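You operate a simulated robot arm through the tools that you are given. There is no shell and no other tool.

Carry out the task below with a simulated robot arm. There is one attempt and no reset: what you move stays moved.

TASK
Jog the last two pouches out of the grippers, then switch off.
Fine: pull the magazine out first so that none is picked; JOG twice, RESET between; main switch off, then push the magazine home. Where these are worked on the way, their far stop is far enough and under half their travel is too little: magazine.

It is judged by the outcome, as a careful person would: the job done as asked, and still so three seconds after it is handed in. It fails if anything else is knocked over, pushed out of place, dropped, spilled or broken.

THE ROBOT
A 6-joint arm with a two-finger parallel gripper, fixed in place. Base frame: the origin is on the floor under the middle of its stand, x ahead of it, y to its left, z up. Lengths are in mm, angles in degrees, forces in N, time in s.
With the tool pointing down near the work surface it reaches from about 200 to 640 mm from the base axis. Its first joint turns from -66.0 to 66.0 degrees. Payload 2.7 kg.
The tool frame sits at the grasp point between the pads (the TCP): z along the fingers, y along the line on which they close. The tips reach 23 mm beyond it. The gripper opens to 94 mm. The fingers are 38 mm wide and 10 mm thick; the gripper's body (54 by 96 mm) begins 39 mm behind the TCP.
Orientation is that of the tool frame in the base frame, as a unit quaternion [x, y, z, w]. With the fingers straight down and closing along the base's y, the tool's x points along the base's -x, its y along +y and its z along -z.

THE INTERFACE
- The arm moves only by the tool move_arm. Its argument "moves" is a list of rows, each a list of 6 numbers: the shift along the tool's x, y, z in mm, then the turn, a rotation vector about the tool's x, y, z in degrees. In form: [[x, y, z, wx, wy, wz], ...]. A call has 1 to 20 rows; each row shifts and turns the commanded pose from where the row before left it, along the tool's axes as they then stand. "grip" is the opening, from 0 (shut) to 1 (fully open), set as the call begins (left out, the last holds). A row lasts 0.2 s, in which the tool goes at most 50 mm and 8.6 degrees; a call with a longer step from one row to the next is refused whole, and so is a gripper value outside its range. Where a pose cannot be reached the arm comes as near as it can. A force on the tool above 90 N (or 10 N above the force at the start of the call, whichever is more), or a blocked arm, ends the call early, and 0.2 s more pass. Each finger travels about 45 mm/s and halts on what it meets, pressing with about 24 N; the grip force reading is that of the motor and also rises with nothing between the fingers. The clock runs only during rows and for 0.2 s after the last one: add rows that do not move to give the fingers time. The reply holds the time, the measured pose of the TCP, the force on the tool along the base axes, the opening and the grip force, in the units named above and with some noise, with the torque about the TCP (base axes, N m) and any sound that the robot's microphone picked up.
- Cameras (640 x 400 px; columns grow to the right, rows downward): "scene" is fixed at [55.1, -404.3, 1402]; the picture's right is [0.89, -0.46, 0.00], its down [-0.24, -0.47, -0.85] and it looks along [0.39, 0.75, -0.53] (base axes); focal length 234 px, centre (320, 200). "wrist" rides on the gripper at [86, 16, -75] in the tool frame; the picture's right is [-0.18, 0.98, 0.00], its down [-0.58, -0.11, -0.81] and it looks along [-0.79, -0.15, 0.59] (tool axes); focal length 243 px, centre (320, 200). There is no depth. A picture from a camera that has moved, and an enlarged one, comes with that camera's place and axes in the base frame and with its lens. The place of the scene camera against the robot may be out by one fixed shift of up to 25 mm in any direction.
- camera(camera): a new picture of that camera. The clock stands still meanwhile.
- close_up(camera, box): a new picture of the part [left, top, right, bottom] of that camera's present view, enlarged. The clock stands still meanwhile.
- job_done(): hands the job in; it is judged then, once.

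Nothing tells you positions but the pictures and the camera data. Unless the task says otherwise, let go and move clear before handing in.

The tools are called by a JSON object that holds its "name" and its "arguments". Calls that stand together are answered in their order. move_arm: Moves the arm, as the interface text tells. Its arguments: {"type":"object","properties":{"moves":{"type":"array"},"grip":{"type":"number"}},"required":["moves"]} The other tools are called the same way: camera (camera) takes a picture; close_up (camera, box) takes an enlarged picture of a part of a camera's view; job_done () hands the job in.

At the start:

```text
clock: 0.0
ee_pos: [264.2, 126.2, 1320.4]
tool_rot: [0.0, 1.0, 0.0, 0.0]
wrist_force: [-0.7, -0.6, 0.2]
ft_torque: [0.0, -0.02, -0.01]
grip_width: 93.9
grasp_force: 0.0
```

scene: 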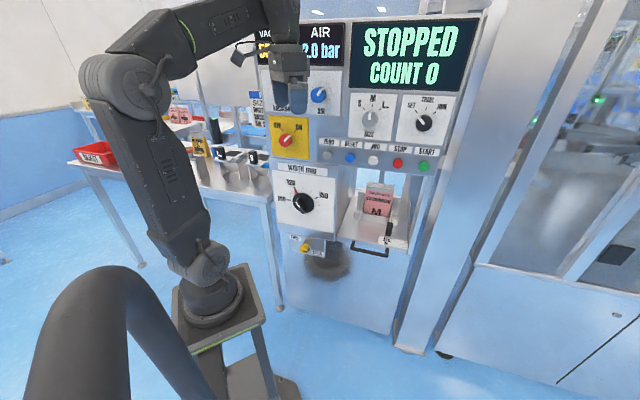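
wrist: 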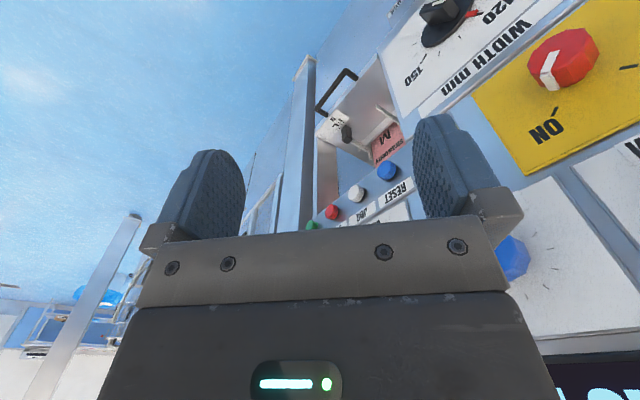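

I see a packaging machine panel with a main switch (red on yellow), blue regulator, row of buttons, width dial, and a magazine drawer with a handle. I'll look closer before moving.

{"name": "close_up", "arguments": {"camera": "scene", "box": [240, 60, 440, 185]}}

{"name": "close_up", "arguments": {"camera": "scene", "box": [260, 150, 440, 290]}}

{"name": "close_up", "arguments": {"camera": "wrist", "box": [280, 0, 640, 240]}}

{"name": "close_up", "arguments": {"camera": "scene", "box": [330, 90, 460, 190]}}

```text
3.20 times, centred on (340, 122) of scene
camera zoom: at [55.1, -404.3, 1402.0], right [0.89, -0.46, 0.0], down [-0.24, -0.47, -0.85], along [0.39, 0.75, -0.53], focal length 748 px, centre (256, 448)
```

zoom: 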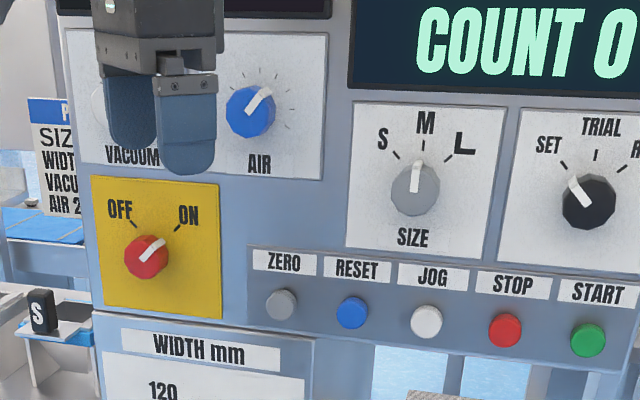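

```text
2.86 times, centred on (350, 220) of scene
camera zoom: at [55.1, -404.3, 1402.0], right [0.89, -0.46, 0.0], down [-0.24, -0.47, -0.85], along [0.39, 0.75, -0.53], focal length 668 px, centre (234, 143)
```

zoom: 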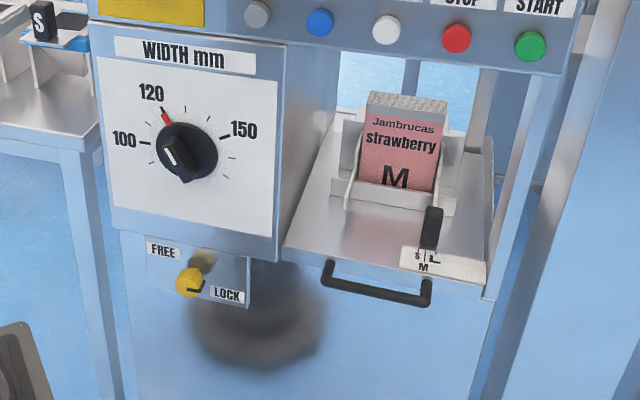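

```text
1.67 times, centred on (460, 120) of wrist
camera zoom: at [178.3, 143.2, 1394.1], right [0.18, 0.98, 0.0], down [0.58, -0.11, 0.81], along [0.79, -0.15, -0.59], focal length 404 px, centre (87, 333)
```

zoom: 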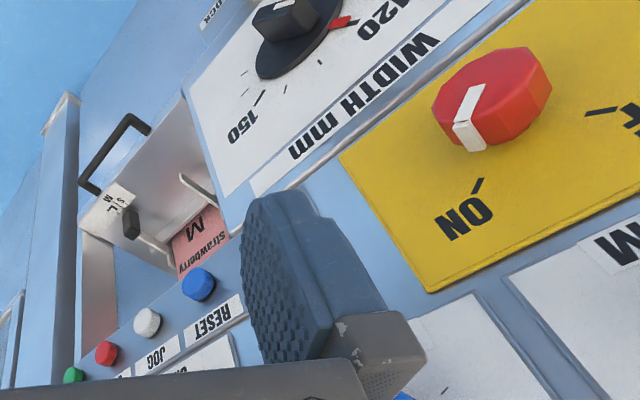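

```text
4.00 times, centred on (395, 140) of scene
camera zoom: at [55.1, -404.3, 1402.0], right [0.89, -0.46, 0.0], down [-0.24, -0.47, -0.85], along [0.39, 0.75, -0.53], focal length 935 px, centre (20, 440)
```

zoom: 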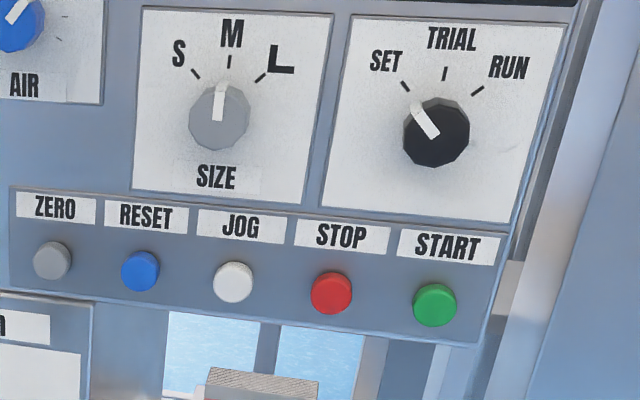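

The panel appears to run diagonally (about 45° to base x), with buttons near (530,140,1120) for JOG and the drawer handle near (550,115,727). I'll yaw the wrist to face the panel and take more pictures for triangulation.

{"name": "move_arm", "arguments": {"moves": [[0, 0, 0, 0, 0, -7.7], [0, 0, 0, 0, 0, -7.7], [0, 0, 0, 0, 0, -7.7], [0, 0, 0, 0, 0, -7.7], [0, 0, 0, 0, 0, -7.7], [0, 0, 0, 0, 0, -7.7]], "grip": 0.0}}

{"name": "camera", "arguments": {"camera": "wrist"}}

{"name": "camera", "arguments": {"camera": "scene"}}

```text
clock: 1.4
ee_pos: [263.7, 126.2, 1319.1]
tool_rot: [-0.394, 0.919, 0.0, -0.001]
wrist_force: [-0.3, -0.5, 0.5]
ft_torque: [0.01, -0.03, 0.01]
grip_width: 0.0
grasp_force: 23.8
```

```text
taken
camera wrist: at [193.1, 75.5, 1393.8], right [-0.58, 0.81, 0.0], down [0.48, 0.35, 0.81], along [0.65, 0.47, -0.59], focal length 243 px, centre (320, 200)
```

wrist: 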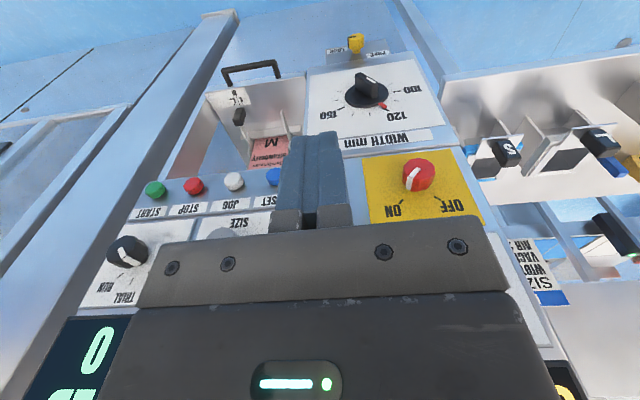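

```text
taken
```

scene: 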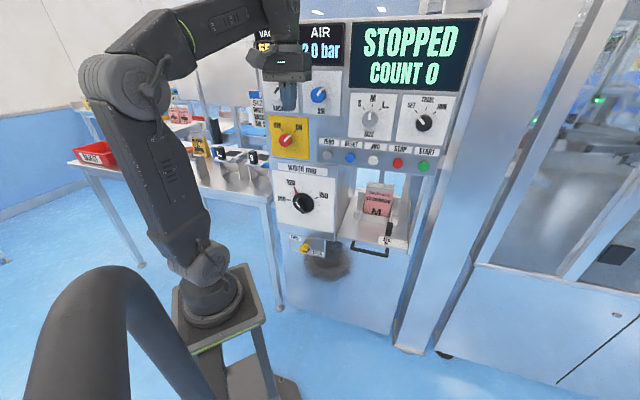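

The wrist camera now faces the panel. I'll zoom into it for accurate positions.

{"name": "close_up", "arguments": {"camera": "wrist", "box": [100, 40, 340, 190]}}

{"name": "close_up", "arguments": {"camera": "wrist", "box": [120, 140, 300, 250]}}

{"name": "close_up", "arguments": {"camera": "wrist", "box": [300, 20, 500, 240]}}

```text
2.67 times, centred on (220, 115) of wrist
camera zoom: at [193.1, 75.5, 1393.8], right [-0.58, 0.81, 0.0], down [0.48, 0.35, 0.81], along [0.65, 0.47, -0.59], focal length 647 px, centre (587, 427)
```

zoom: 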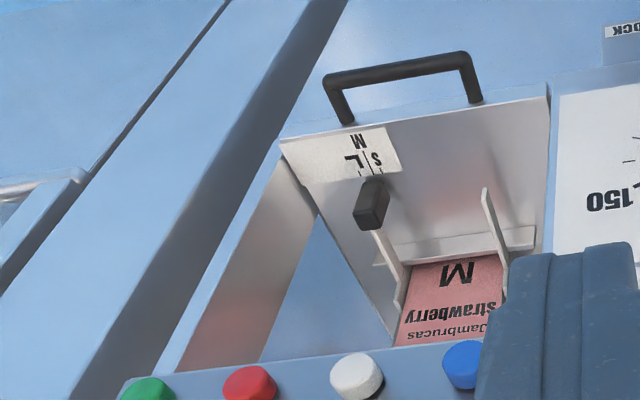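

```text
3.56 times, centred on (210, 195) of wrist
camera zoom: at [193.1, 75.5, 1393.8], right [-0.58, 0.81, 0.0], down [0.48, 0.35, 0.81], along [0.65, 0.47, -0.59], focal length 863 px, centre (711, 218)
```

zoom: 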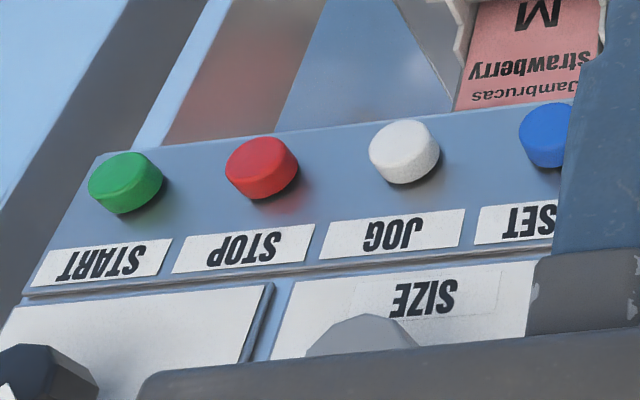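

```text
1.82 times, centred on (400, 130) of wrist
camera zoom: at [193.1, 75.5, 1393.8], right [-0.58, 0.81, 0.0], down [0.48, 0.35, 0.81], along [0.65, 0.47, -0.59], focal length 441 px, centre (174, 327)
```

zoom: 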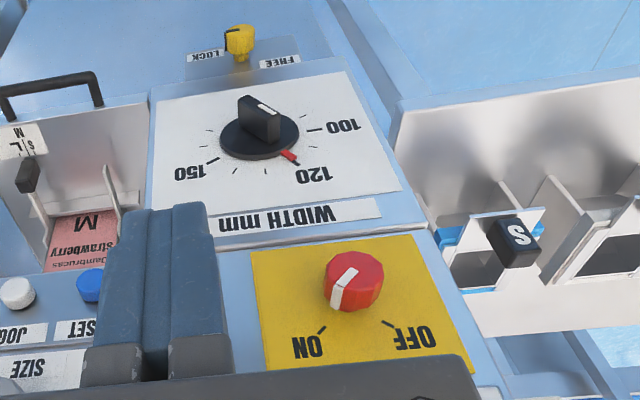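

The panel turns out to be vertical, running at -45° (normal into it ≈ (0.707,0.707)); JOG ≈ (546,142,1113), RESET ≈ (492,196,1113), main switch ≈ (323,348,1153). I'll move lower and to the right for a second view, especially of the drawer handle.

{"name": "move_arm", "arguments": {"moves": [[0, 0, 0, 0, 0, 1.3], [3.7, -21.8, 38.4, 0, 0, 0], [3.7, -21.8, 38.4, 0, 0, 0], [3.7, -21.8, 38.4, 0, 0, 0], [3.7, -21.8, 38.4, 0, 0, 0], [3.7, -21.8, 38.4, 0, 0, 0], [3.7, -21.8, 38.4, 0, 0, 0], [3.7, -21.8, 38.4, 0, 0, 0]]}}

{"name": "camera", "arguments": {"camera": "wrist"}}

{"name": "camera", "arguments": {"camera": "scene"}}

```text
clock: 3.2
ee_pos: [354.0, -0.4, 1053.2]
tool_rot: [-0.384, 0.923, -0.001, 0.001]
wrist_force: [-0.1, -0.6, -1.1]
ft_torque: [-0.06, 0.0, -0.04]
grip_width: 0.0
grasp_force: 24.1
```

```text
taken
camera wrist: at [281.0, -49.1, 1127.6], right [-0.56, 0.83, 0.0], down [0.49, 0.33, 0.81], along [0.67, 0.45, -0.59], focal length 243 px, centre (320, 200)
```

wrist: 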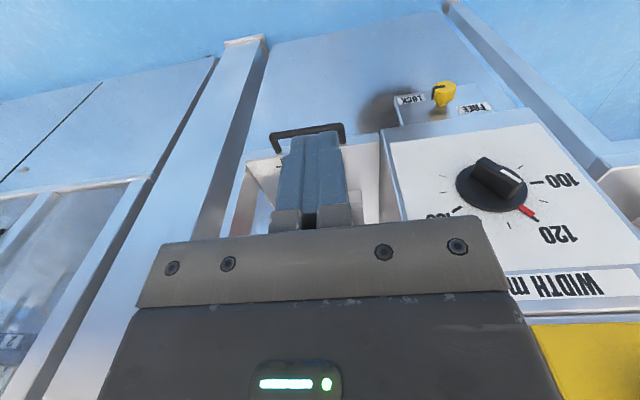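

```text
taken
```

scene: 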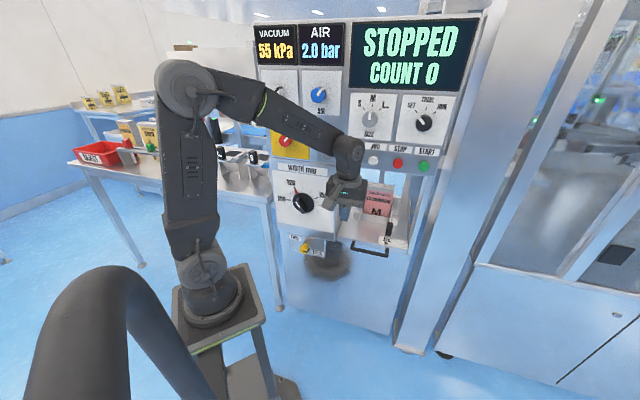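

I see the handle better now, near (549,103,729). Zooming in for handle geometry.

{"name": "close_up", "arguments": {"camera": "wrist", "box": [220, 90, 420, 240]}}

{"name": "close_up", "arguments": {"camera": "scene", "box": [310, 170, 430, 270]}}

```text
2.67 times, centred on (320, 165) of wrist
camera zoom: at [281.0, -49.1, 1127.6], right [-0.56, 0.83, 0.0], down [0.49, 0.33, 0.81], along [0.67, 0.45, -0.59], focal length 647 px, centre (320, 293)
```

zoom: 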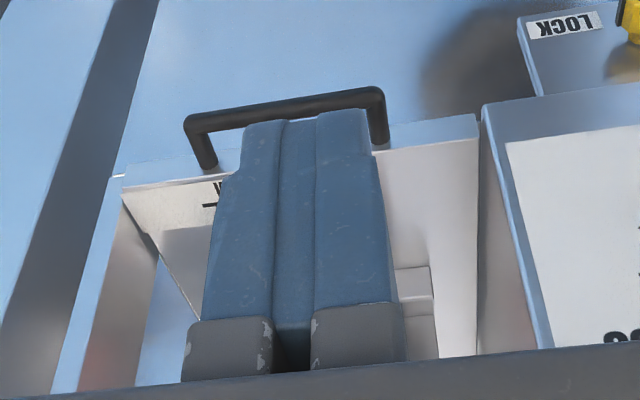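

```text
4.00 times, centred on (370, 220) of scene
camera zoom: at [55.1, -404.3, 1402.0], right [0.89, -0.46, 0.0], down [-0.24, -0.47, -0.85], along [0.39, 0.75, -0.53], focal length 935 px, centre (120, 120)
```

zoom: 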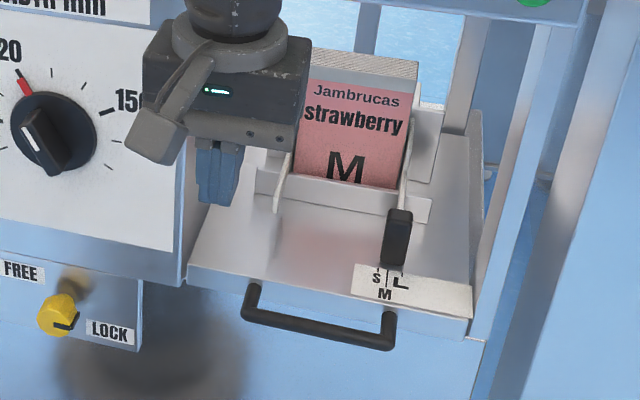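

The handle is a horizontal U bar centered at about (554,100,729), standing ~43 mm off the tray front. I'll turn the gripper so the fingers close along the pull direction, and go low in front of the handle, clear of the buttons.

{"name": "move_arm", "arguments": {"moves": [[0, 0, 0, 0, 0, 8.2], [0, 0, 0, 0, 0, 8.2], [0, 0, 0, 0, 0, 8.2], [0, 0, 0, 0, 0, 8.2], [0, 0, 0, 0, 0, 8.2], [0, 0, 0, 0, 0, 8.2], [0, 0, 0, 0, 0, 8.2], [0, 0, 0, 0, 0, 8.2], [0, 0, 0, 0, 0, 8.2], [0, 0, 0, 0, 0, 8.2], [0, 0, 0, 0, 0, 8.2], [-10.2, 14.3, 39, 0, 0, 0], [-10.2, 14.3, 39, 0, 0, 0], [-10.2, 14.3, 39, 0, 0, 0], [-10.2, 14.3, 39, 0, 0, 0], [-10.2, 14.3, 39, 0, 0, 0]], "grip": 0.5}}

{"name": "camera", "arguments": {"camera": "wrist"}}

{"name": "camera", "arguments": {"camera": "scene"}}

```text
clock: 6.6
ee_pos: [439.9, 12.6, 856.1]
tool_rot: [0.385, 0.923, 0.0, 0.0]
wrist_force: [0.6, 0.5, 0.6]
ft_torque: [-0.04, 0.02, -0.04]
grip_width: 47.3
grasp_force: 0.0
```

```text
taken
camera wrist: at [391.0, 85.6, 929.9], right [0.83, 0.56, 0.0], down [0.33, -0.49, 0.81], along [0.45, -0.67, -0.59], focal length 243 px, centre (320, 200)
```

wrist: 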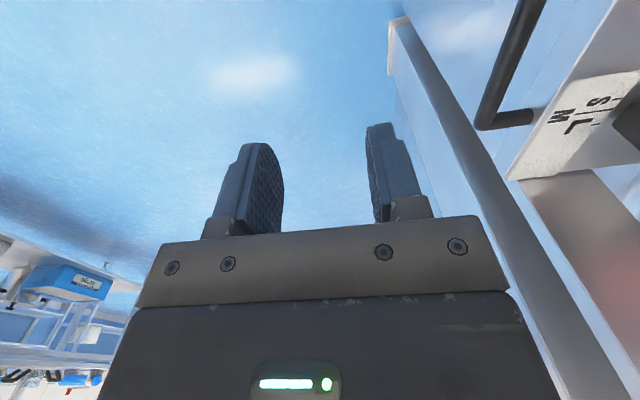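

```text
taken
```

scene: 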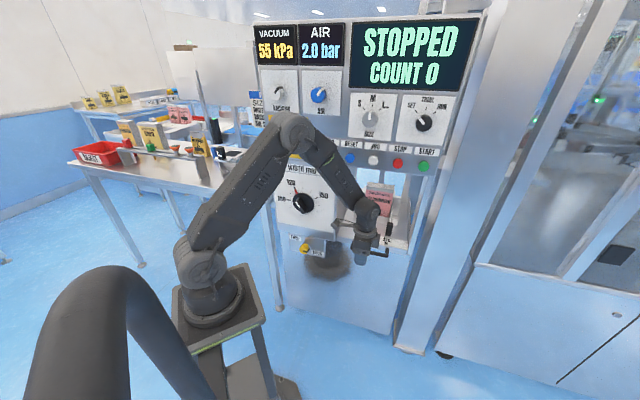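

I'm in front of and above the handle; the bar is visible at right. I'll approach closer at a safe height and look again.

{"name": "move_arm", "arguments": {"moves": [[-5, 20, 16, 0, 0, 0], [-5, 20, 16, 0, 0, 0], [-5, 20, 16, 0, 0, 0], [-4, 20, 16, 0, 0, 0], [0, 20, 0, 0, 0, 0], [0, 20, 0, 0, 0, 0]]}}

{"name": "camera", "arguments": {"camera": "wrist"}}

{"name": "close_up", "arguments": {"camera": "scene", "box": [310, 170, 430, 270]}}

```text
clock: 8.0
ee_pos: [539.3, 85.9, 790.6]
tool_rot: [0.385, 0.923, 0.0, 0.001]
wrist_force: [0.2, 0.4, -0.3]
ft_torque: [0.02, -0.02, 0.0]
grip_width: 46.8
grasp_force: 0.2
```

```text
taken
camera wrist: at [489.7, 159.0, 865.7], right [0.83, 0.56, 0.0], down [0.33, -0.49, 0.81], along [0.45, -0.67, -0.59], focal length 243 px, centre (320, 200)
```

wrist: 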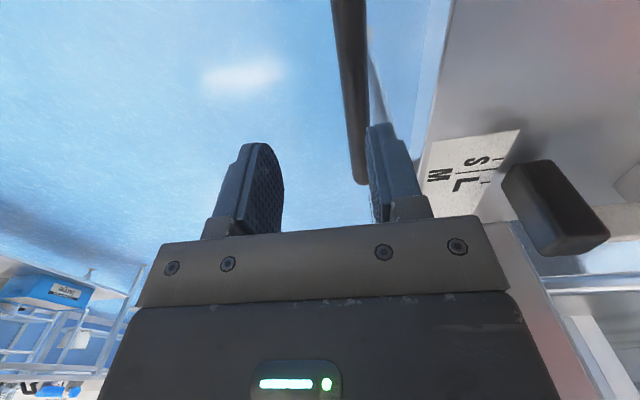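

```text
4.00 times, centred on (370, 220) of scene
camera zoom: at [55.1, -404.3, 1402.0], right [0.89, -0.46, 0.0], down [-0.24, -0.47, -0.85], along [0.39, 0.75, -0.53], focal length 935 px, centre (120, 120)
```

zoom: 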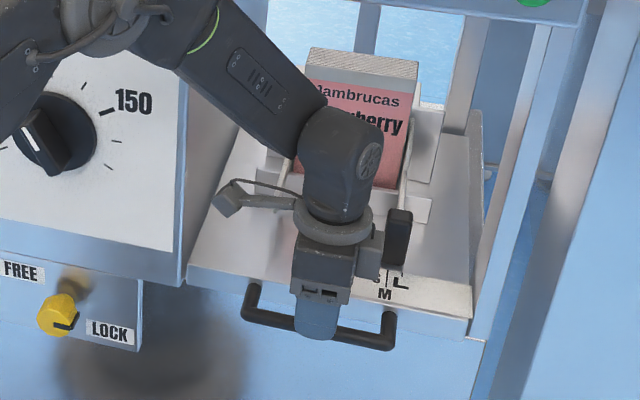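

The bar lies at n≈462 mm from the base (I'm at 442), z≈730. I'll narrow the opening, shift 20 mm forward, and look before lowering the fingers around the bar.

{"name": "move_arm", "arguments": {"moves": [[0, 10, 0, 0, 0, 0], [0, 10, 0, 0, 0, 0], [0, 0, 8, 0, 0, 0], [0, 0, 8, 0, 0, 0]], "grip": 0.42}}

{"name": "camera", "arguments": {"camera": "wrist"}}

{"name": "close_up", "arguments": {"camera": "scene", "box": [310, 170, 430, 270]}}

```text
clock: 9.0
ee_pos: [554.0, 98.4, 776.5]
tool_rot: [0.385, 0.923, 0.0, 0.0]
wrist_force: [1.1, -0.3, -0.5]
ft_torque: [-0.04, 0.04, -0.03]
grip_width: 39.7
grasp_force: 0.0
```

```text
taken
camera wrist: at [504.3, 172.3, 850.6], right [0.83, 0.56, 0.0], down [0.33, -0.49, 0.81], along [0.45, -0.67, -0.59], focal length 243 px, centre (320, 200)
```

wrist: 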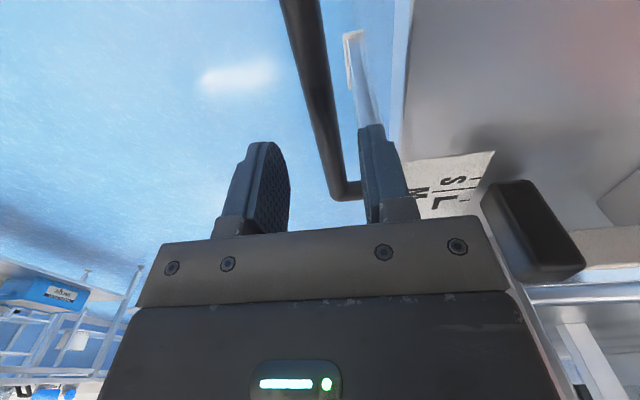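

```text
4.00 times, centred on (370, 220) of scene
camera zoom: at [55.1, -404.3, 1402.0], right [0.89, -0.46, 0.0], down [-0.24, -0.47, -0.85], along [0.39, 0.75, -0.53], focal length 935 px, centre (120, 120)
```

zoom: 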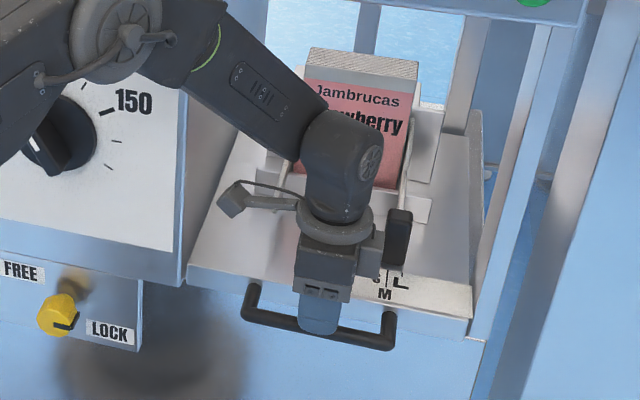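

TCP is centred over the bar (n=461 vs 462). I'll lower the fingers to straddle it.

{"name": "move_arm", "arguments": {"moves": [[0, 0.5, 9, 0, 0, 0], [0, 0.5, 9, 0, 0, 0], [0, 0, 9, 0, 0, 0], [0, 0, 9, 0, 0, 0], [0, 0, 7, 0, 0, 0]]}}

{"name": "camera", "arguments": {"camera": "wrist"}}

{"name": "close_up", "arguments": {"camera": "scene", "box": [310, 170, 430, 270]}}

```text
clock: 10.2
ee_pos: [553.9, 98.9, 733.5]
tool_rot: [0.386, 0.923, 0.0, 0.0]
wrist_force: [-0.2, -0.2, -0.7]
ft_torque: [0.02, -0.01, 0.02]
grip_width: 39.3
grasp_force: 0.1
```

```text
taken
camera wrist: at [505.0, 172.8, 807.7], right [0.83, 0.56, 0.0], down [0.33, -0.49, 0.81], along [0.45, -0.67, -0.59], focal length 243 px, centre (320, 200)
```

wrist: 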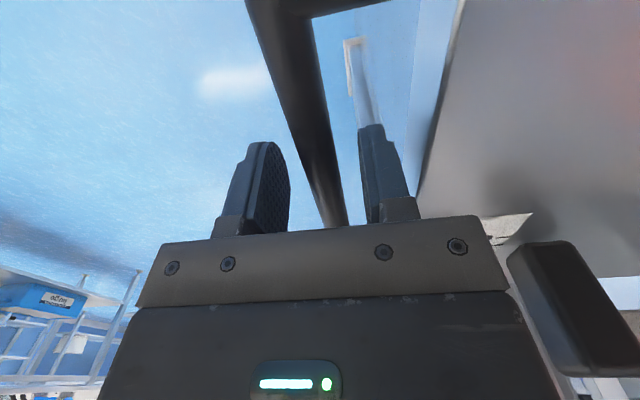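

```text
4.00 times, centred on (370, 220) of scene
camera zoom: at [55.1, -404.3, 1402.0], right [0.89, -0.46, 0.0], down [-0.24, -0.47, -0.85], along [0.39, 0.75, -0.53], focal length 935 px, centre (120, 120)
```

zoom: 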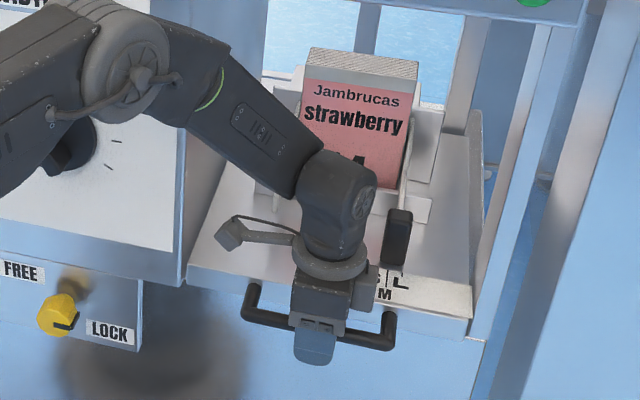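

The bar sits between the fingers. Closing the gripper on it.

{"name": "move_arm", "arguments": {"moves": [[0, 0, 0, 0, 0, 0], [0, 0, 0, 0, 0, 0], [0, 0, 0, 0, 0, 0], [0, 0, 0, 0, 0, 0], [0, 0, 0, 0, 0, 0]], "grip": 0.0}}

{"name": "camera", "arguments": {"camera": "wrist"}}

```text
clock: 11.4
ee_pos: [553.8, 98.9, 733.9]
tool_rot: [0.384, 0.924, 0.0, 0.001]
wrist_force: [5.2, 2.0, -5.7]
ft_torque: [-0.47, -0.56, 1.86]
grip_width: 16.0
grasp_force: 45.3
```

```text
taken
camera wrist: at [504.9, 172.9, 807.8], right [0.83, 0.56, 0.0], down [0.33, -0.49, 0.81], along [0.46, -0.67, -0.59], focal length 243 px, centre (320, 200)
```

wrist: 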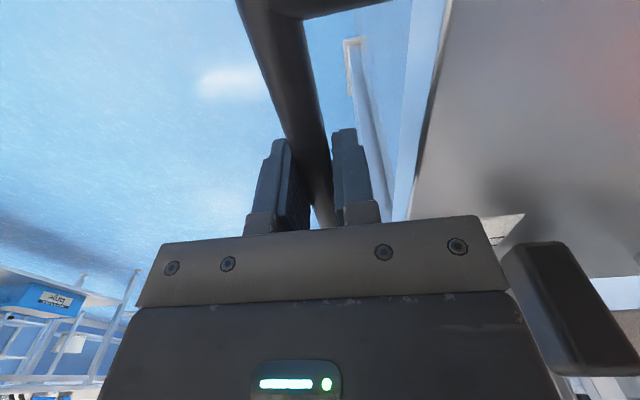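

The gripper holds the bar (16 mm). Now pulling straight out along -n in small steps, watching force.

{"name": "move_arm", "arguments": {"moves": [[0, -6, 0, 0, 0, 0], [0, -8, 0, 0, 0, 0], [0, -8, 0, 0, 0, 0], [0, -8, 0, 0, 0, 0], [0, -8, 0, 0, 0, 0]]}}

{"name": "close_up", "arguments": {"camera": "scene", "box": [290, 150, 450, 280]}}

```text
clock: 12.6
ee_pos: [527.6, 74.1, 733.2]
tool_rot: [0.384, 0.923, 0.0, 0.0]
wrist_force: [3.7, -1.4, 8.1]
ft_torque: [0.55, 0.75, 1.71]
grip_width: 15.8
grasp_force: 44.6
```

```text
3.08 times, centred on (370, 215) of scene
camera zoom: at [55.1, -404.4, 1402.0], right [0.89, -0.46, 0.0], down [-0.24, -0.47, -0.85], along [0.39, 0.75, -0.53], focal length 719 px, centre (166, 154)
```

zoom: 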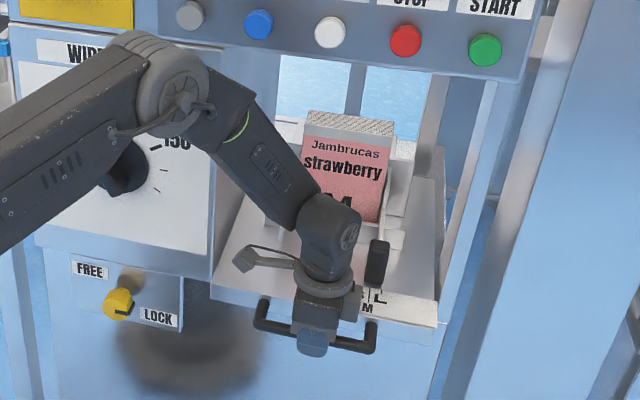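

The magazine is moving smoothly (~36 mm so far). Continuing to pull.

{"name": "move_arm", "arguments": {"moves": [[0, -8, 0, 0, 0, 0], [0, -8, 0, 0, 0, 0], [0, -8, 0, 0, 0, 0], [0, -8, 0, 0, 0, 0], [0, -8, 0, 0, 0, 0], [0, -8, 0, 0, 0, 0]]}}

{"name": "close_up", "arguments": {"camera": "scene", "box": [290, 150, 450, 280]}}

```text
clock: 14.0
ee_pos: [495.6, 40.1, 733.3]
tool_rot: [0.384, 0.923, 0.0, 0.002]
wrist_force: [8.7, -7.6, 12.0]
ft_torque: [0.01, 0.0, 1.64]
grip_width: 15.8
grasp_force: 45.2
```

```text
3.08 times, centred on (370, 215) of scene
camera zoom: at [55.1, -404.5, 1402.0], right [0.89, -0.46, 0.0], down [-0.24, -0.47, -0.85], along [0.39, 0.75, -0.53], focal length 719 px, centre (166, 154)
```

zoom: 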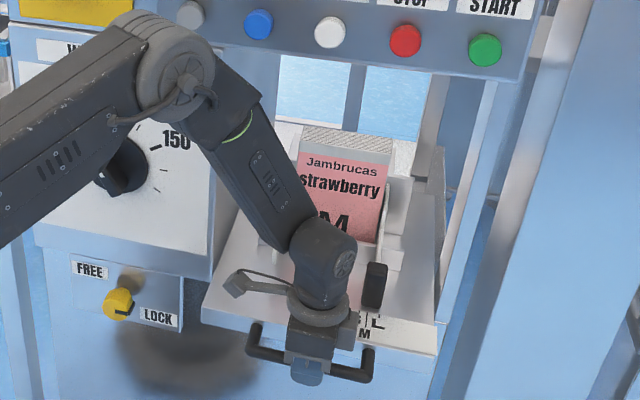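

About 82 mm out and still moving freely. I'll continue in small steps.

{"name": "move_arm", "arguments": {"moves": [[0, -6, 0, 0, 0, 0], [0, -6, 0, 0, 0, 0], [0, -6, 0, 0, 0, 0], [0, -6, 0, 0, 0, 0], [0, -6, 0, 0, 0, 0], [0, -6, 0, 0, 0, 0]]}}

{"name": "close_up", "arguments": {"camera": "scene", "box": [290, 150, 450, 280]}}

```text
clock: 15.4
ee_pos: [468.3, 13.2, 732.8]
tool_rot: [0.383, 0.924, 0.0, 0.001]
wrist_force: [16.1, -13.6, 3.6]
ft_torque: [0.0, 0.02, 1.7]
grip_width: 15.7
grasp_force: 45.0
```

```text
3.08 times, centred on (370, 215) of scene
camera zoom: at [55.4, -404.6, 1401.9], right [0.89, -0.46, 0.0], down [-0.24, -0.47, -0.85], along [0.39, 0.75, -0.53], focal length 719 px, centre (166, 154)
```

zoom: 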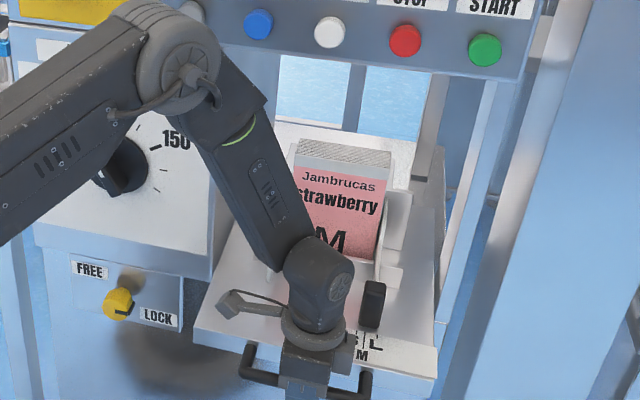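

Pulled ~120 mm; there's a small sideways load, so I'll ease it by nudging toward +u while continuing.

{"name": "move_arm", "arguments": {"moves": [[-1, 0, 0, 0, 0, 0], [-0.5, -5, 0, 0, 0, 0], [0, -5, 0, 0, 0, 0], [0, -5, 0, 0, 0, 0], [0, -5, 0, 0, 0, 0]]}}

{"name": "close_up", "arguments": {"camera": "scene", "box": [290, 150, 450, 280]}}

{"name": "camera", "arguments": {"camera": "wrist"}}

```text
clock: 16.6
ee_pos: [454.2, -2.2, 733.3]
tool_rot: [0.384, 0.923, 0.001, -0.001]
wrist_force: [-1.0, 3.1, 21.6]
ft_torque: [0.5, 0.68, 1.75]
grip_width: 16.0
grasp_force: 45.0
```

```text
3.08 times, centred on (370, 215) of scene
camera zoom: at [54.8, -404.3, 1402.1], right [0.89, -0.46, 0.0], down [-0.24, -0.47, -0.85], along [0.39, 0.75, -0.53], focal length 719 px, centre (166, 154)
```

zoom: 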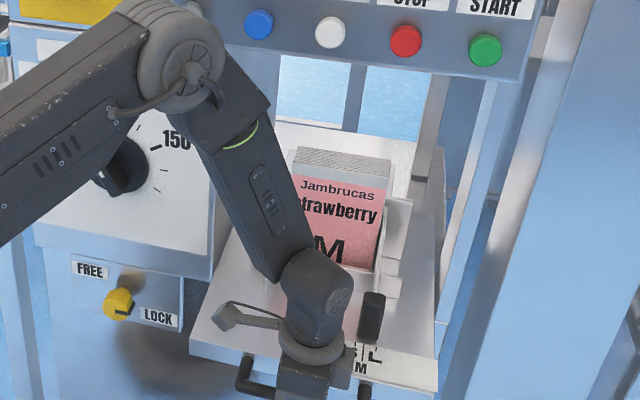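

```text
taken
camera wrist: at [404.4, 72.3, 807.9], right [0.83, 0.56, 0.0], down [0.33, -0.49, 0.81], along [0.45, -0.67, -0.59], focal length 243 px, centre (320, 200)
```

wrist: 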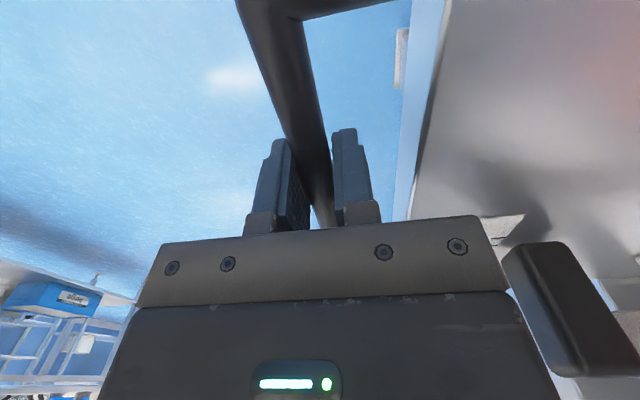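

141 mm out, no stop felt yet. Continuing carefully.

{"name": "move_arm", "arguments": {"moves": [[0, -5, 0, 0, 0, 0], [0, -5, 0, 0, 0, 0], [0, -5, 0, 0, 0, 0], [0, -5, 0, 0, 0, 0]]}}

{"name": "camera", "arguments": {"camera": "scene"}}

```text
clock: 17.6
ee_pos: [439.6, -15.2, 732.8]
tool_rot: [0.384, 0.923, 0.0, 0.0]
wrist_force: [-8.3, 10.8, 30.6]
ft_torque: [-0.01, -0.08, 1.7]
grip_width: 15.8
grasp_force: 45.1
```

```text
taken
```

scene: 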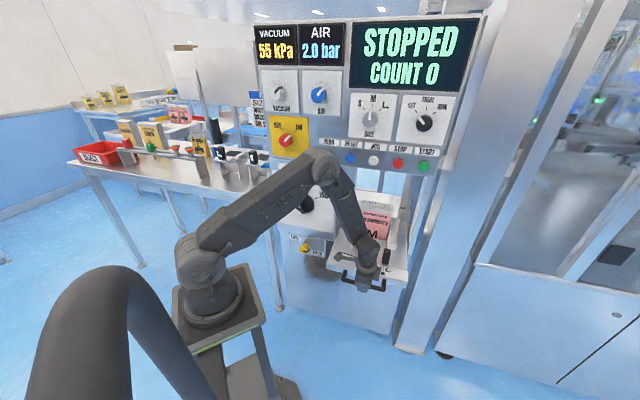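

Pulled ~161 mm; some vertical load is building up, so I'll ease upward a touch and pull on.

{"name": "move_arm", "arguments": {"moves": [[0.5, 0, -1, 0, 0, 0], [0.3, 0, -0.5, 0, 0, 0], [0, -5, 0, 0, 0, 0], [0, -5, 0, 0, 0, 0]]}}

{"name": "close_up", "arguments": {"camera": "scene", "box": [290, 150, 450, 280]}}

```text
clock: 18.6
ee_pos: [432.2, -22.0, 734.1]
tool_rot: [0.385, 0.923, -0.001, 0.0]
wrist_force: [6.7, -4.9, -5.1]
ft_torque: [-0.09, -0.08, 1.73]
grip_width: 16.3
grasp_force: 45.1
```

```text
3.08 times, centred on (370, 215) of scene
camera zoom: at [55.3, -404.4, 1402.0], right [0.89, -0.46, 0.0], down [-0.24, -0.47, -0.85], along [0.39, 0.75, -0.53], focal length 719 px, centre (166, 154)
```

zoom: 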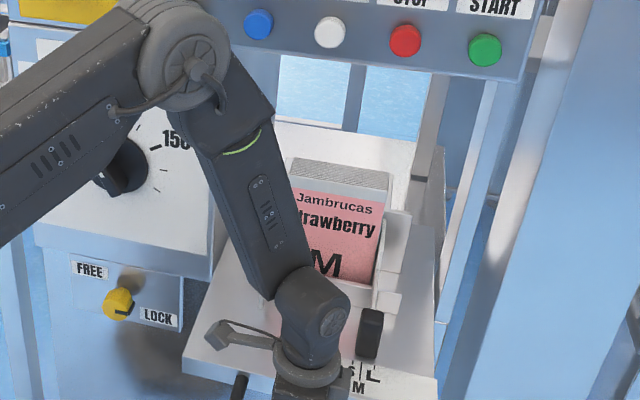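

Load relieved, 171 mm out. Keep pulling to find the stop.

{"name": "move_arm", "arguments": {"moves": [[0, -5, 0, 0, 0, 0], [0, -5, 0, 0, 0, 0], [0, -5, 0, 0, 0, 0], [0, -5, 0, 0, 0, 0]]}}

{"name": "close_up", "arguments": {"camera": "scene", "box": [290, 150, 450, 280]}}

```text
clock: 19.6
ee_pos: [419.0, -35.4, 733.4]
tool_rot: [0.384, 0.923, 0.0, 0.0]
wrist_force: [18.5, -16.3, -32.5]
ft_torque: [0.08, 0.09, 1.73]
grip_width: 15.9
grasp_force: 44.4
```

```text
3.08 times, centred on (370, 215) of scene
camera zoom: at [55.9, -404.7, 1401.9], right [0.89, -0.46, 0.0], down [-0.24, -0.47, -0.85], along [0.39, 0.75, -0.53], focal length 719 px, centre (166, 154)
```

zoom: 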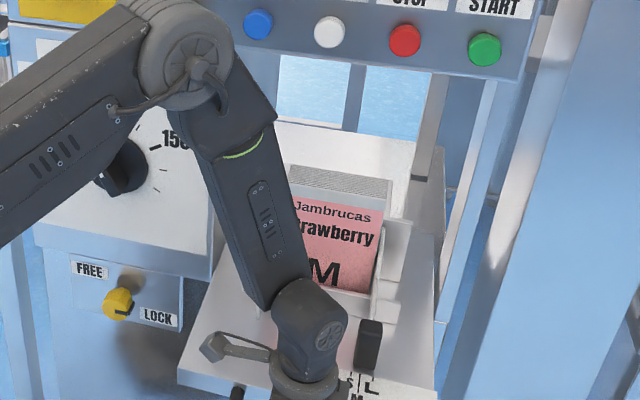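

190 mm out; loads fluctuate a bit. I'll relieve them and continue to the stop.

{"name": "move_arm", "arguments": {"moves": [[-0.7, 0, 1, 0, 0, 0], [-0.5, -4, 0.5, 0, 0, 0], [0, -4, 0, 0, 0, 0], [0, -4, 0, 0, 0, 0]]}}

{"name": "close_up", "arguments": {"camera": "scene", "box": [290, 150, 450, 280]}}

{"name": "camera", "arguments": {"camera": "wrist"}}

```text
clock: 20.6
ee_pos: [410.6, -43.8, 732.5]
tool_rot: [0.384, 0.923, 0.0, 0.0]
wrist_force: [2.1, 0.3, -0.5]
ft_torque: [0.26, 0.38, 1.79]
grip_width: 16.0
grasp_force: 44.9
```

```text
3.08 times, centred on (370, 215) of scene
camera zoom: at [55.2, -404.3, 1402.0], right [0.89, -0.46, 0.0], down [-0.24, -0.47, -0.85], along [0.39, 0.75, -0.53], focal length 719 px, centre (166, 154)
```

zoom: 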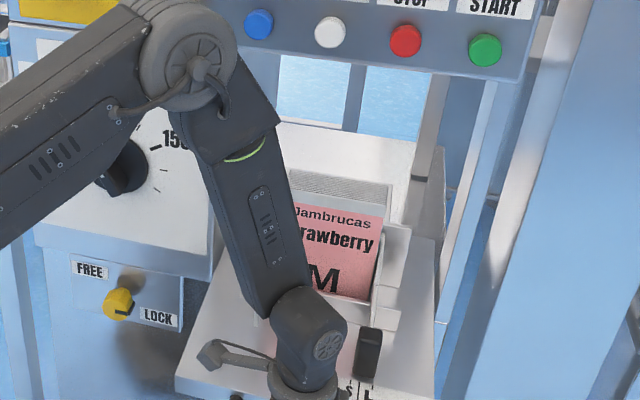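

```text
taken
camera wrist: at [361.2, 29.5, 808.1], right [0.83, 0.56, 0.0], down [0.33, -0.49, 0.81], along [0.45, -0.67, -0.59], focal length 243 px, centre (320, 200)
```

wrist: 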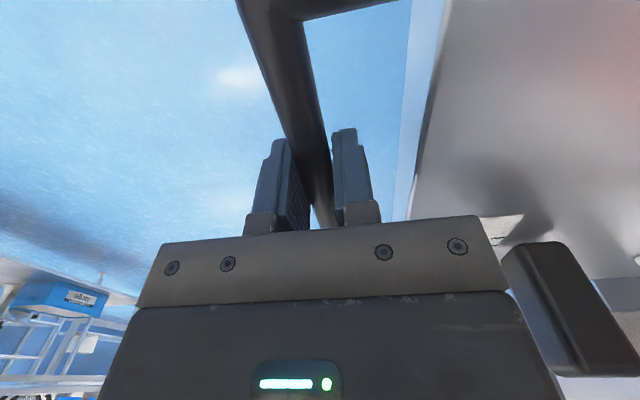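

202 mm out with no stop yet and load relieved. Continuing.

{"name": "move_arm", "arguments": {"moves": [[0, -4, 0, 0, 0, 0], [0, -4, 0, 0, 0, 0], [0, -4, 0, 0, 0, 0], [0, -4, 0, 0, 0, 0]]}}

{"name": "camera", "arguments": {"camera": "scene"}}

```text
clock: 21.6
ee_pos: [398.5, -55.7, 734.4]
tool_rot: [0.384, 0.923, 0.0, 0.0]
wrist_force: [-11.7, 13.8, 35.1]
ft_torque: [0.18, 0.17, 1.76]
grip_width: 15.9
grasp_force: 44.7
```

```text
taken
```

scene: 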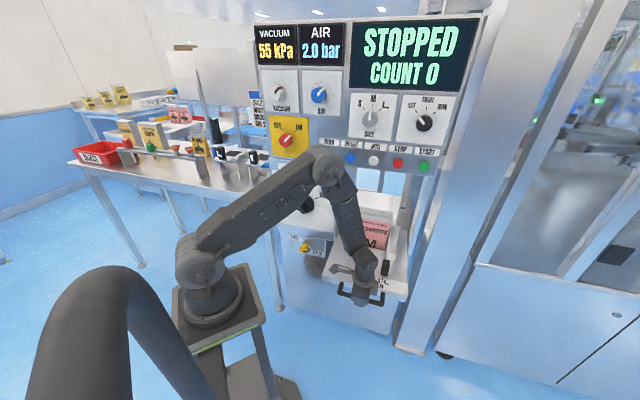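

219 mm out with parasitic vertical load. I'll loosen the grip slightly so the finger just hooks behind the bar and slides freely sideways, and continue pulling.

{"name": "move_arm", "arguments": {"moves": [[0, 0, 0, 0, 0, 0], [0, -2, 0, 0, 0, 0], [0, -4, 0, 0, 0, 0], [0, -5, 0, 0, 0, 0], [0, -5, 0, 0, 0, 0], [0, -5, 0, 0, 0, 0]], "grip": 0.23}}

{"name": "close_up", "arguments": {"camera": "scene", "box": [290, 170, 450, 300]}}

{"name": "camera", "arguments": {"camera": "wrist"}}

```text
clock: 23.0
ee_pos: [384.5, -70.3, 733.8]
tool_rot: [0.385, 0.923, 0.0, 0.0]
wrist_force: [0.4, 0.1, -1.3]
ft_torque: [0.02, -0.01, 0.02]
grip_width: 22.2
grasp_force: 0.9
```

```text
3.08 times, centred on (370, 235) of scene
camera zoom: at [55.1, -404.3, 1402.0], right [0.89, -0.46, 0.0], down [-0.24, -0.47, -0.85], along [0.39, 0.75, -0.53], focal length 719 px, centre (166, 92)
```

zoom: 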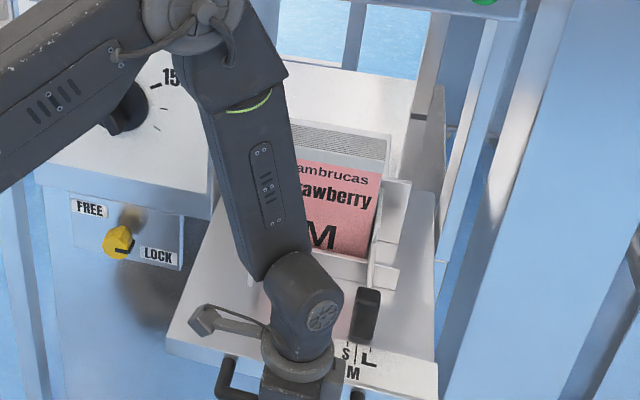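

```text
taken
camera wrist: at [335.4, 2.6, 807.8], right [0.83, 0.56, 0.0], down [0.33, -0.49, 0.81], along [0.45, -0.67, -0.59], focal length 243 px, centre (320, 200)
```

wrist: 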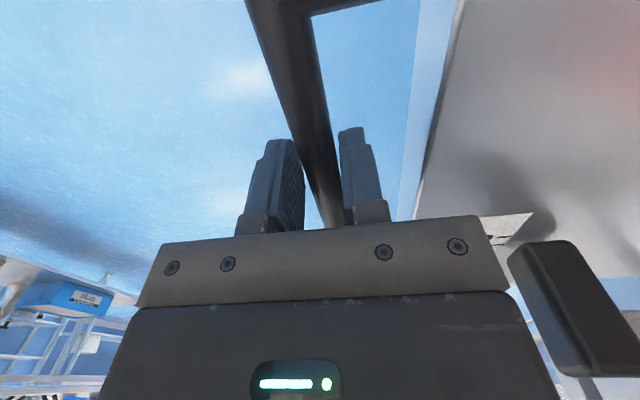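

The hooked pull works with no side load; 237 mm out. Continuing.

{"name": "move_arm", "arguments": {"moves": [[0, -5, 0, 0, 0, 0], [0, -5, 0, 0, 0, 0], [0, -5, 0, 0, 0, 0], [0, -5, 0, 0, 0, 0], [0, -5, 0, 0, 0, 0], [0, -5, 0, 0, 0, 0]]}}

{"name": "close_up", "arguments": {"camera": "scene", "box": [290, 170, 450, 300]}}

{"name": "camera", "arguments": {"camera": "wrist"}}

```text
clock: 24.4
ee_pos: [363.5, -92.6, 733.1]
tool_rot: [0.386, 0.923, 0.0, 0.001]
wrist_force: [0.2, 0.2, -0.4]
ft_torque: [0.04, 0.01, 0.02]
grip_width: 21.8
grasp_force: 0.4
```

```text
3.08 times, centred on (370, 235) of scene
camera zoom: at [55.1, -404.3, 1402.0], right [0.89, -0.46, 0.0], down [-0.24, -0.47, -0.85], along [0.39, 0.75, -0.53], focal length 719 px, centre (166, 92)
```

zoom: 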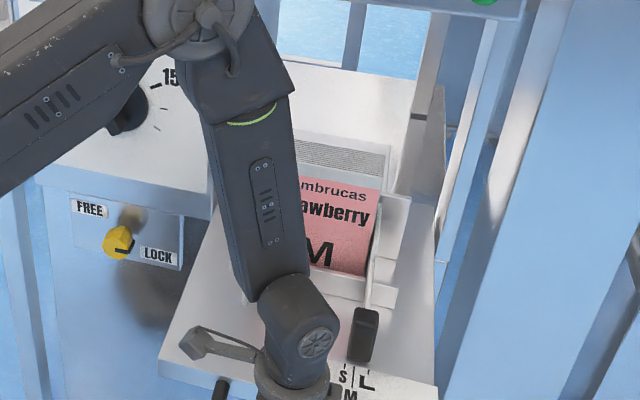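

```text
taken
camera wrist: at [313.6, -18.6, 808.3], right [0.83, 0.56, 0.0], down [0.33, -0.49, 0.81], along [0.45, -0.67, -0.59], focal length 243 px, centre (320, 200)
```

wrist: 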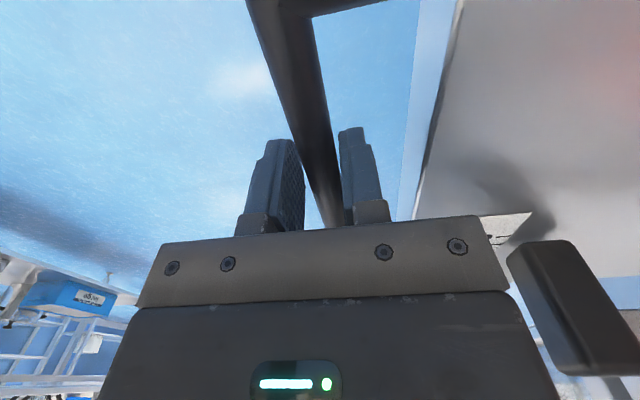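

267 mm out, still sliding freely. Continuing toward the stop.

{"name": "move_arm", "arguments": {"moves": [[0, -5, 0, 0, 0, 0], [0, -5, 0, 0, 0, 0], [0, -5, 0, 0, 0, 0], [0, -5, 0, 0, 0, 0], [0, -5, 0, 0, 0, 0], [0, -5, 0, 0, 0, 0]]}}

{"name": "camera", "arguments": {"camera": "scene"}}

{"name": "camera", "arguments": {"camera": "wrist"}}

```text
clock: 25.8
ee_pos: [340.7, -112.6, 732.9]
tool_rot: [0.385, 0.923, 0.0, -0.001]
wrist_force: [1.2, -0.2, -0.7]
ft_torque: [0.0, -0.02, 0.02]
grip_width: 21.9
grasp_force: 0.2
```

```text
taken
```

scene: 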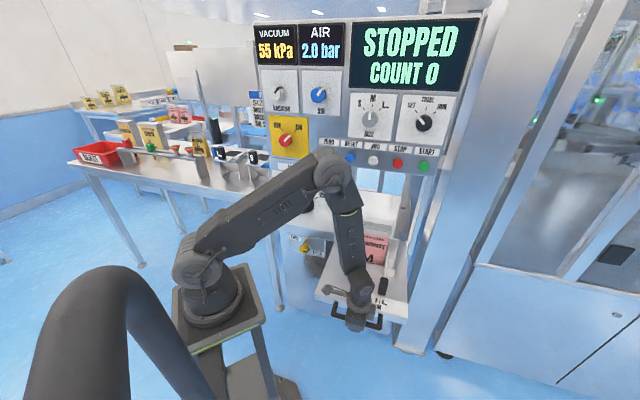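

```text
taken
camera wrist: at [292.1, -40.0, 807.4], right [0.83, 0.56, 0.0], down [0.33, -0.49, 0.81], along [0.45, -0.67, -0.59], focal length 243 px, centre (320, 200)
```

wrist: 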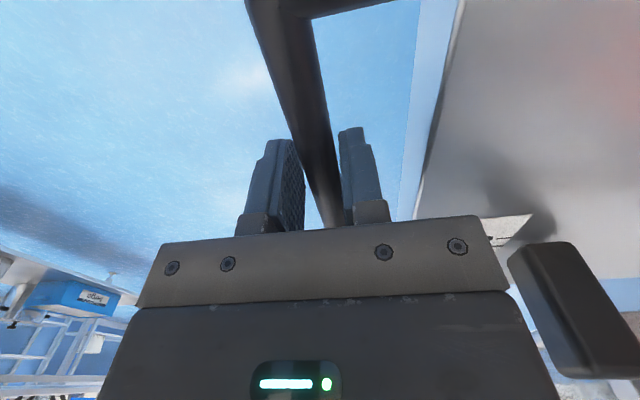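

297 mm out, still free. Continuing.

{"name": "move_arm", "arguments": {"moves": [[0, -5, 0, 0, 0, 0], [0, -5, 0, 0, 0, 0], [0, -5, 0, 0, 0, 0], [0, -5, 0, 0, 0, 0], [0, -5, 0, 0, 0, 0]]}}

{"name": "close_up", "arguments": {"camera": "scene", "box": [280, 160, 460, 340]}}

{"name": "camera", "arguments": {"camera": "wrist"}}

```text
clock: 27.0
ee_pos: [323.4, -131.5, 732.8]
tool_rot: [0.385, 0.923, 0.001, 0.001]
wrist_force: [0.8, 0.0, 0.4]
ft_torque: [0.0, -0.02, 0.02]
grip_width: 21.8
grasp_force: 0.8
```

```text
2.22 times, centred on (370, 250) of scene
camera zoom: at [55.1, -404.3, 1402.0], right [0.89, -0.46, 0.0], down [-0.24, -0.47, -0.85], along [0.39, 0.75, -0.53], focal length 520 px, centre (209, 89)
```

zoom: 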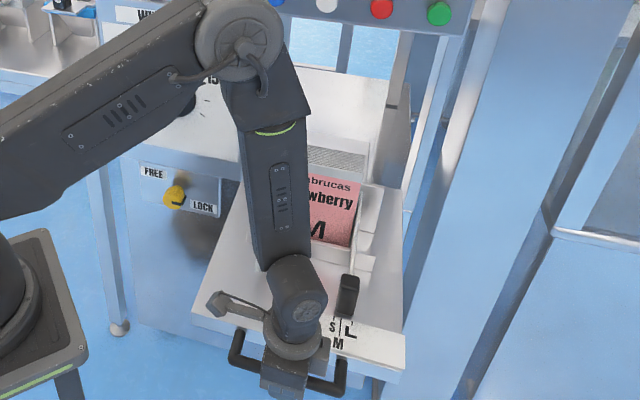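

```text
taken
camera wrist: at [274.5, -57.5, 807.2], right [0.83, 0.56, 0.0], down [0.33, -0.49, 0.81], along [0.45, -0.67, -0.59], focal length 243 px, centre (320, 200)
```

wrist: 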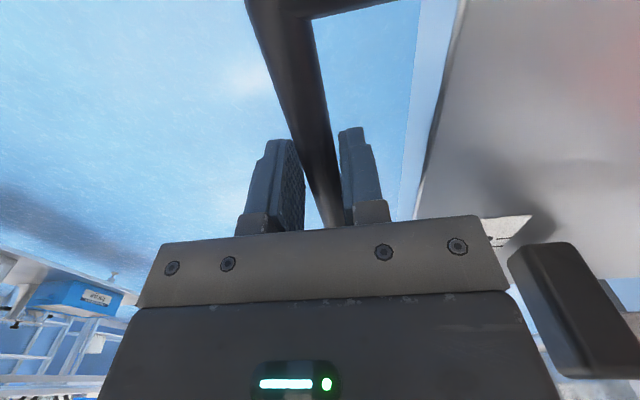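

323 mm out. Continuing toward the stop.

{"name": "move_arm", "arguments": {"moves": [[0, -5, 0, 0, 0, 0], [0, -5, 0, 0, 0, 0], [0, -5, 0, 0, 0, 0], [0, -5, 0, 0, 0, 0], [0, -5, 0, 0, 0, 0]]}}

{"name": "close_up", "arguments": {"camera": "scene", "box": [280, 160, 460, 340]}}

{"name": "camera", "arguments": {"camera": "wrist"}}

```text
clock: 28.2
ee_pos: [306.3, -149.4, 732.0]
tool_rot: [0.385, 0.923, 0.0, 0.0]
wrist_force: [0.3, -0.3, 0.3]
ft_torque: [0.0, 0.0, 0.01]
grip_width: 21.9
grasp_force: 0.6
```

```text
2.22 times, centred on (370, 250) of scene
camera zoom: at [55.1, -404.3, 1402.0], right [0.89, -0.46, 0.0], down [-0.24, -0.47, -0.85], along [0.39, 0.75, -0.53], focal length 520 px, centre (209, 89)
```

zoom: 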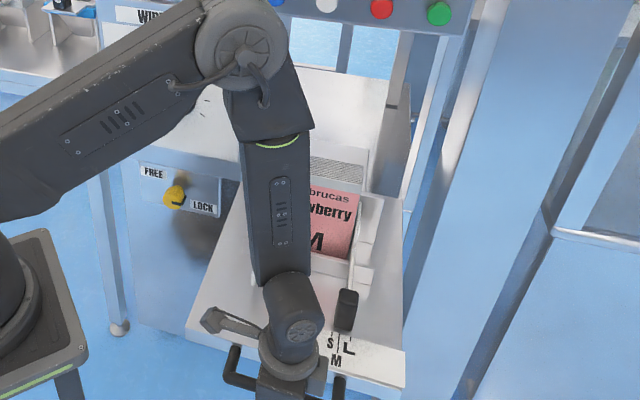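

```text
taken
camera wrist: at [256.8, -75.2, 807.4], right [0.83, 0.56, 0.0], down [0.33, -0.49, 0.81], along [0.45, -0.67, -0.59], focal length 243 px, centre (320, 200)
```

wrist: 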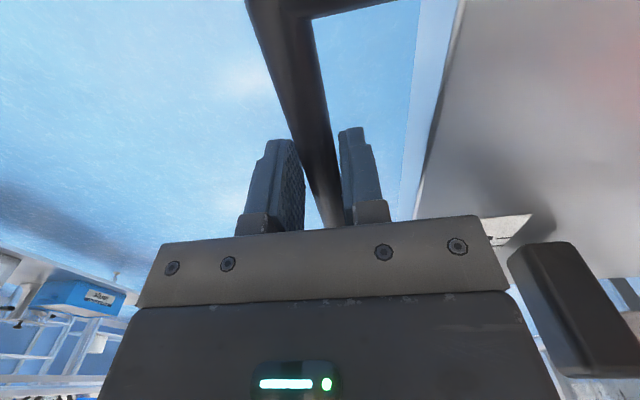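

347 mm out, still free. Continuing gently.

{"name": "move_arm", "arguments": {"moves": [[0, -5, 0, 0, 0, 0], [0, -5, 0, 0, 0, 0], [0, -5, 0, 0, 0, 0], [0, -5, 0, 0, 0, 0]]}}

{"name": "close_up", "arguments": {"camera": "scene", "box": [280, 160, 460, 340]}}

{"name": "camera", "arguments": {"camera": "wrist"}}

```text
clock: 29.2
ee_pos: [292.0, -162.0, 733.3]
tool_rot: [0.385, 0.923, 0.0, 0.0]
wrist_force: [0.6, 0.2, 0.3]
ft_torque: [0.0, 0.02, 0.0]
grip_width: 22.1
grasp_force: 0.7
```

```text
2.22 times, centred on (370, 250) of scene
camera zoom: at [55.1, -404.3, 1402.0], right [0.89, -0.46, 0.0], down [-0.24, -0.47, -0.85], along [0.39, 0.75, -0.53], focal length 520 px, centre (209, 89)
```

zoom: 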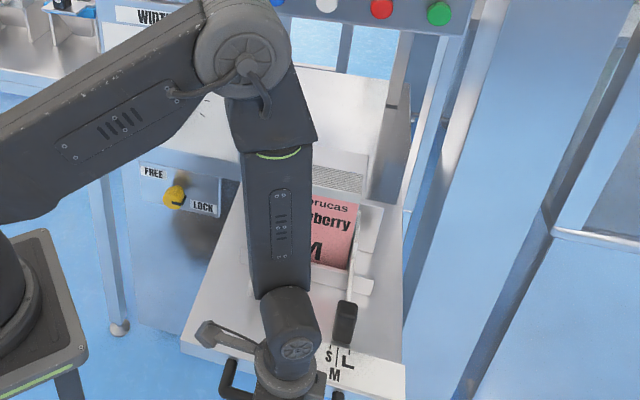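

```text
taken
camera wrist: at [243.0, -89.0, 807.1], right [0.83, 0.56, 0.0], down [0.33, -0.49, 0.81], along [0.45, -0.67, -0.59], focal length 243 px, centre (320, 200)
```

wrist: 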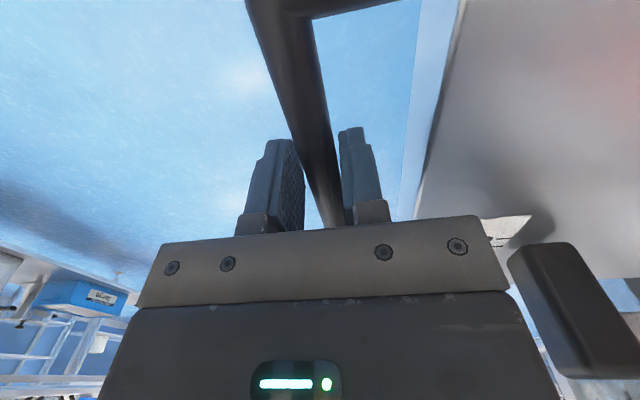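

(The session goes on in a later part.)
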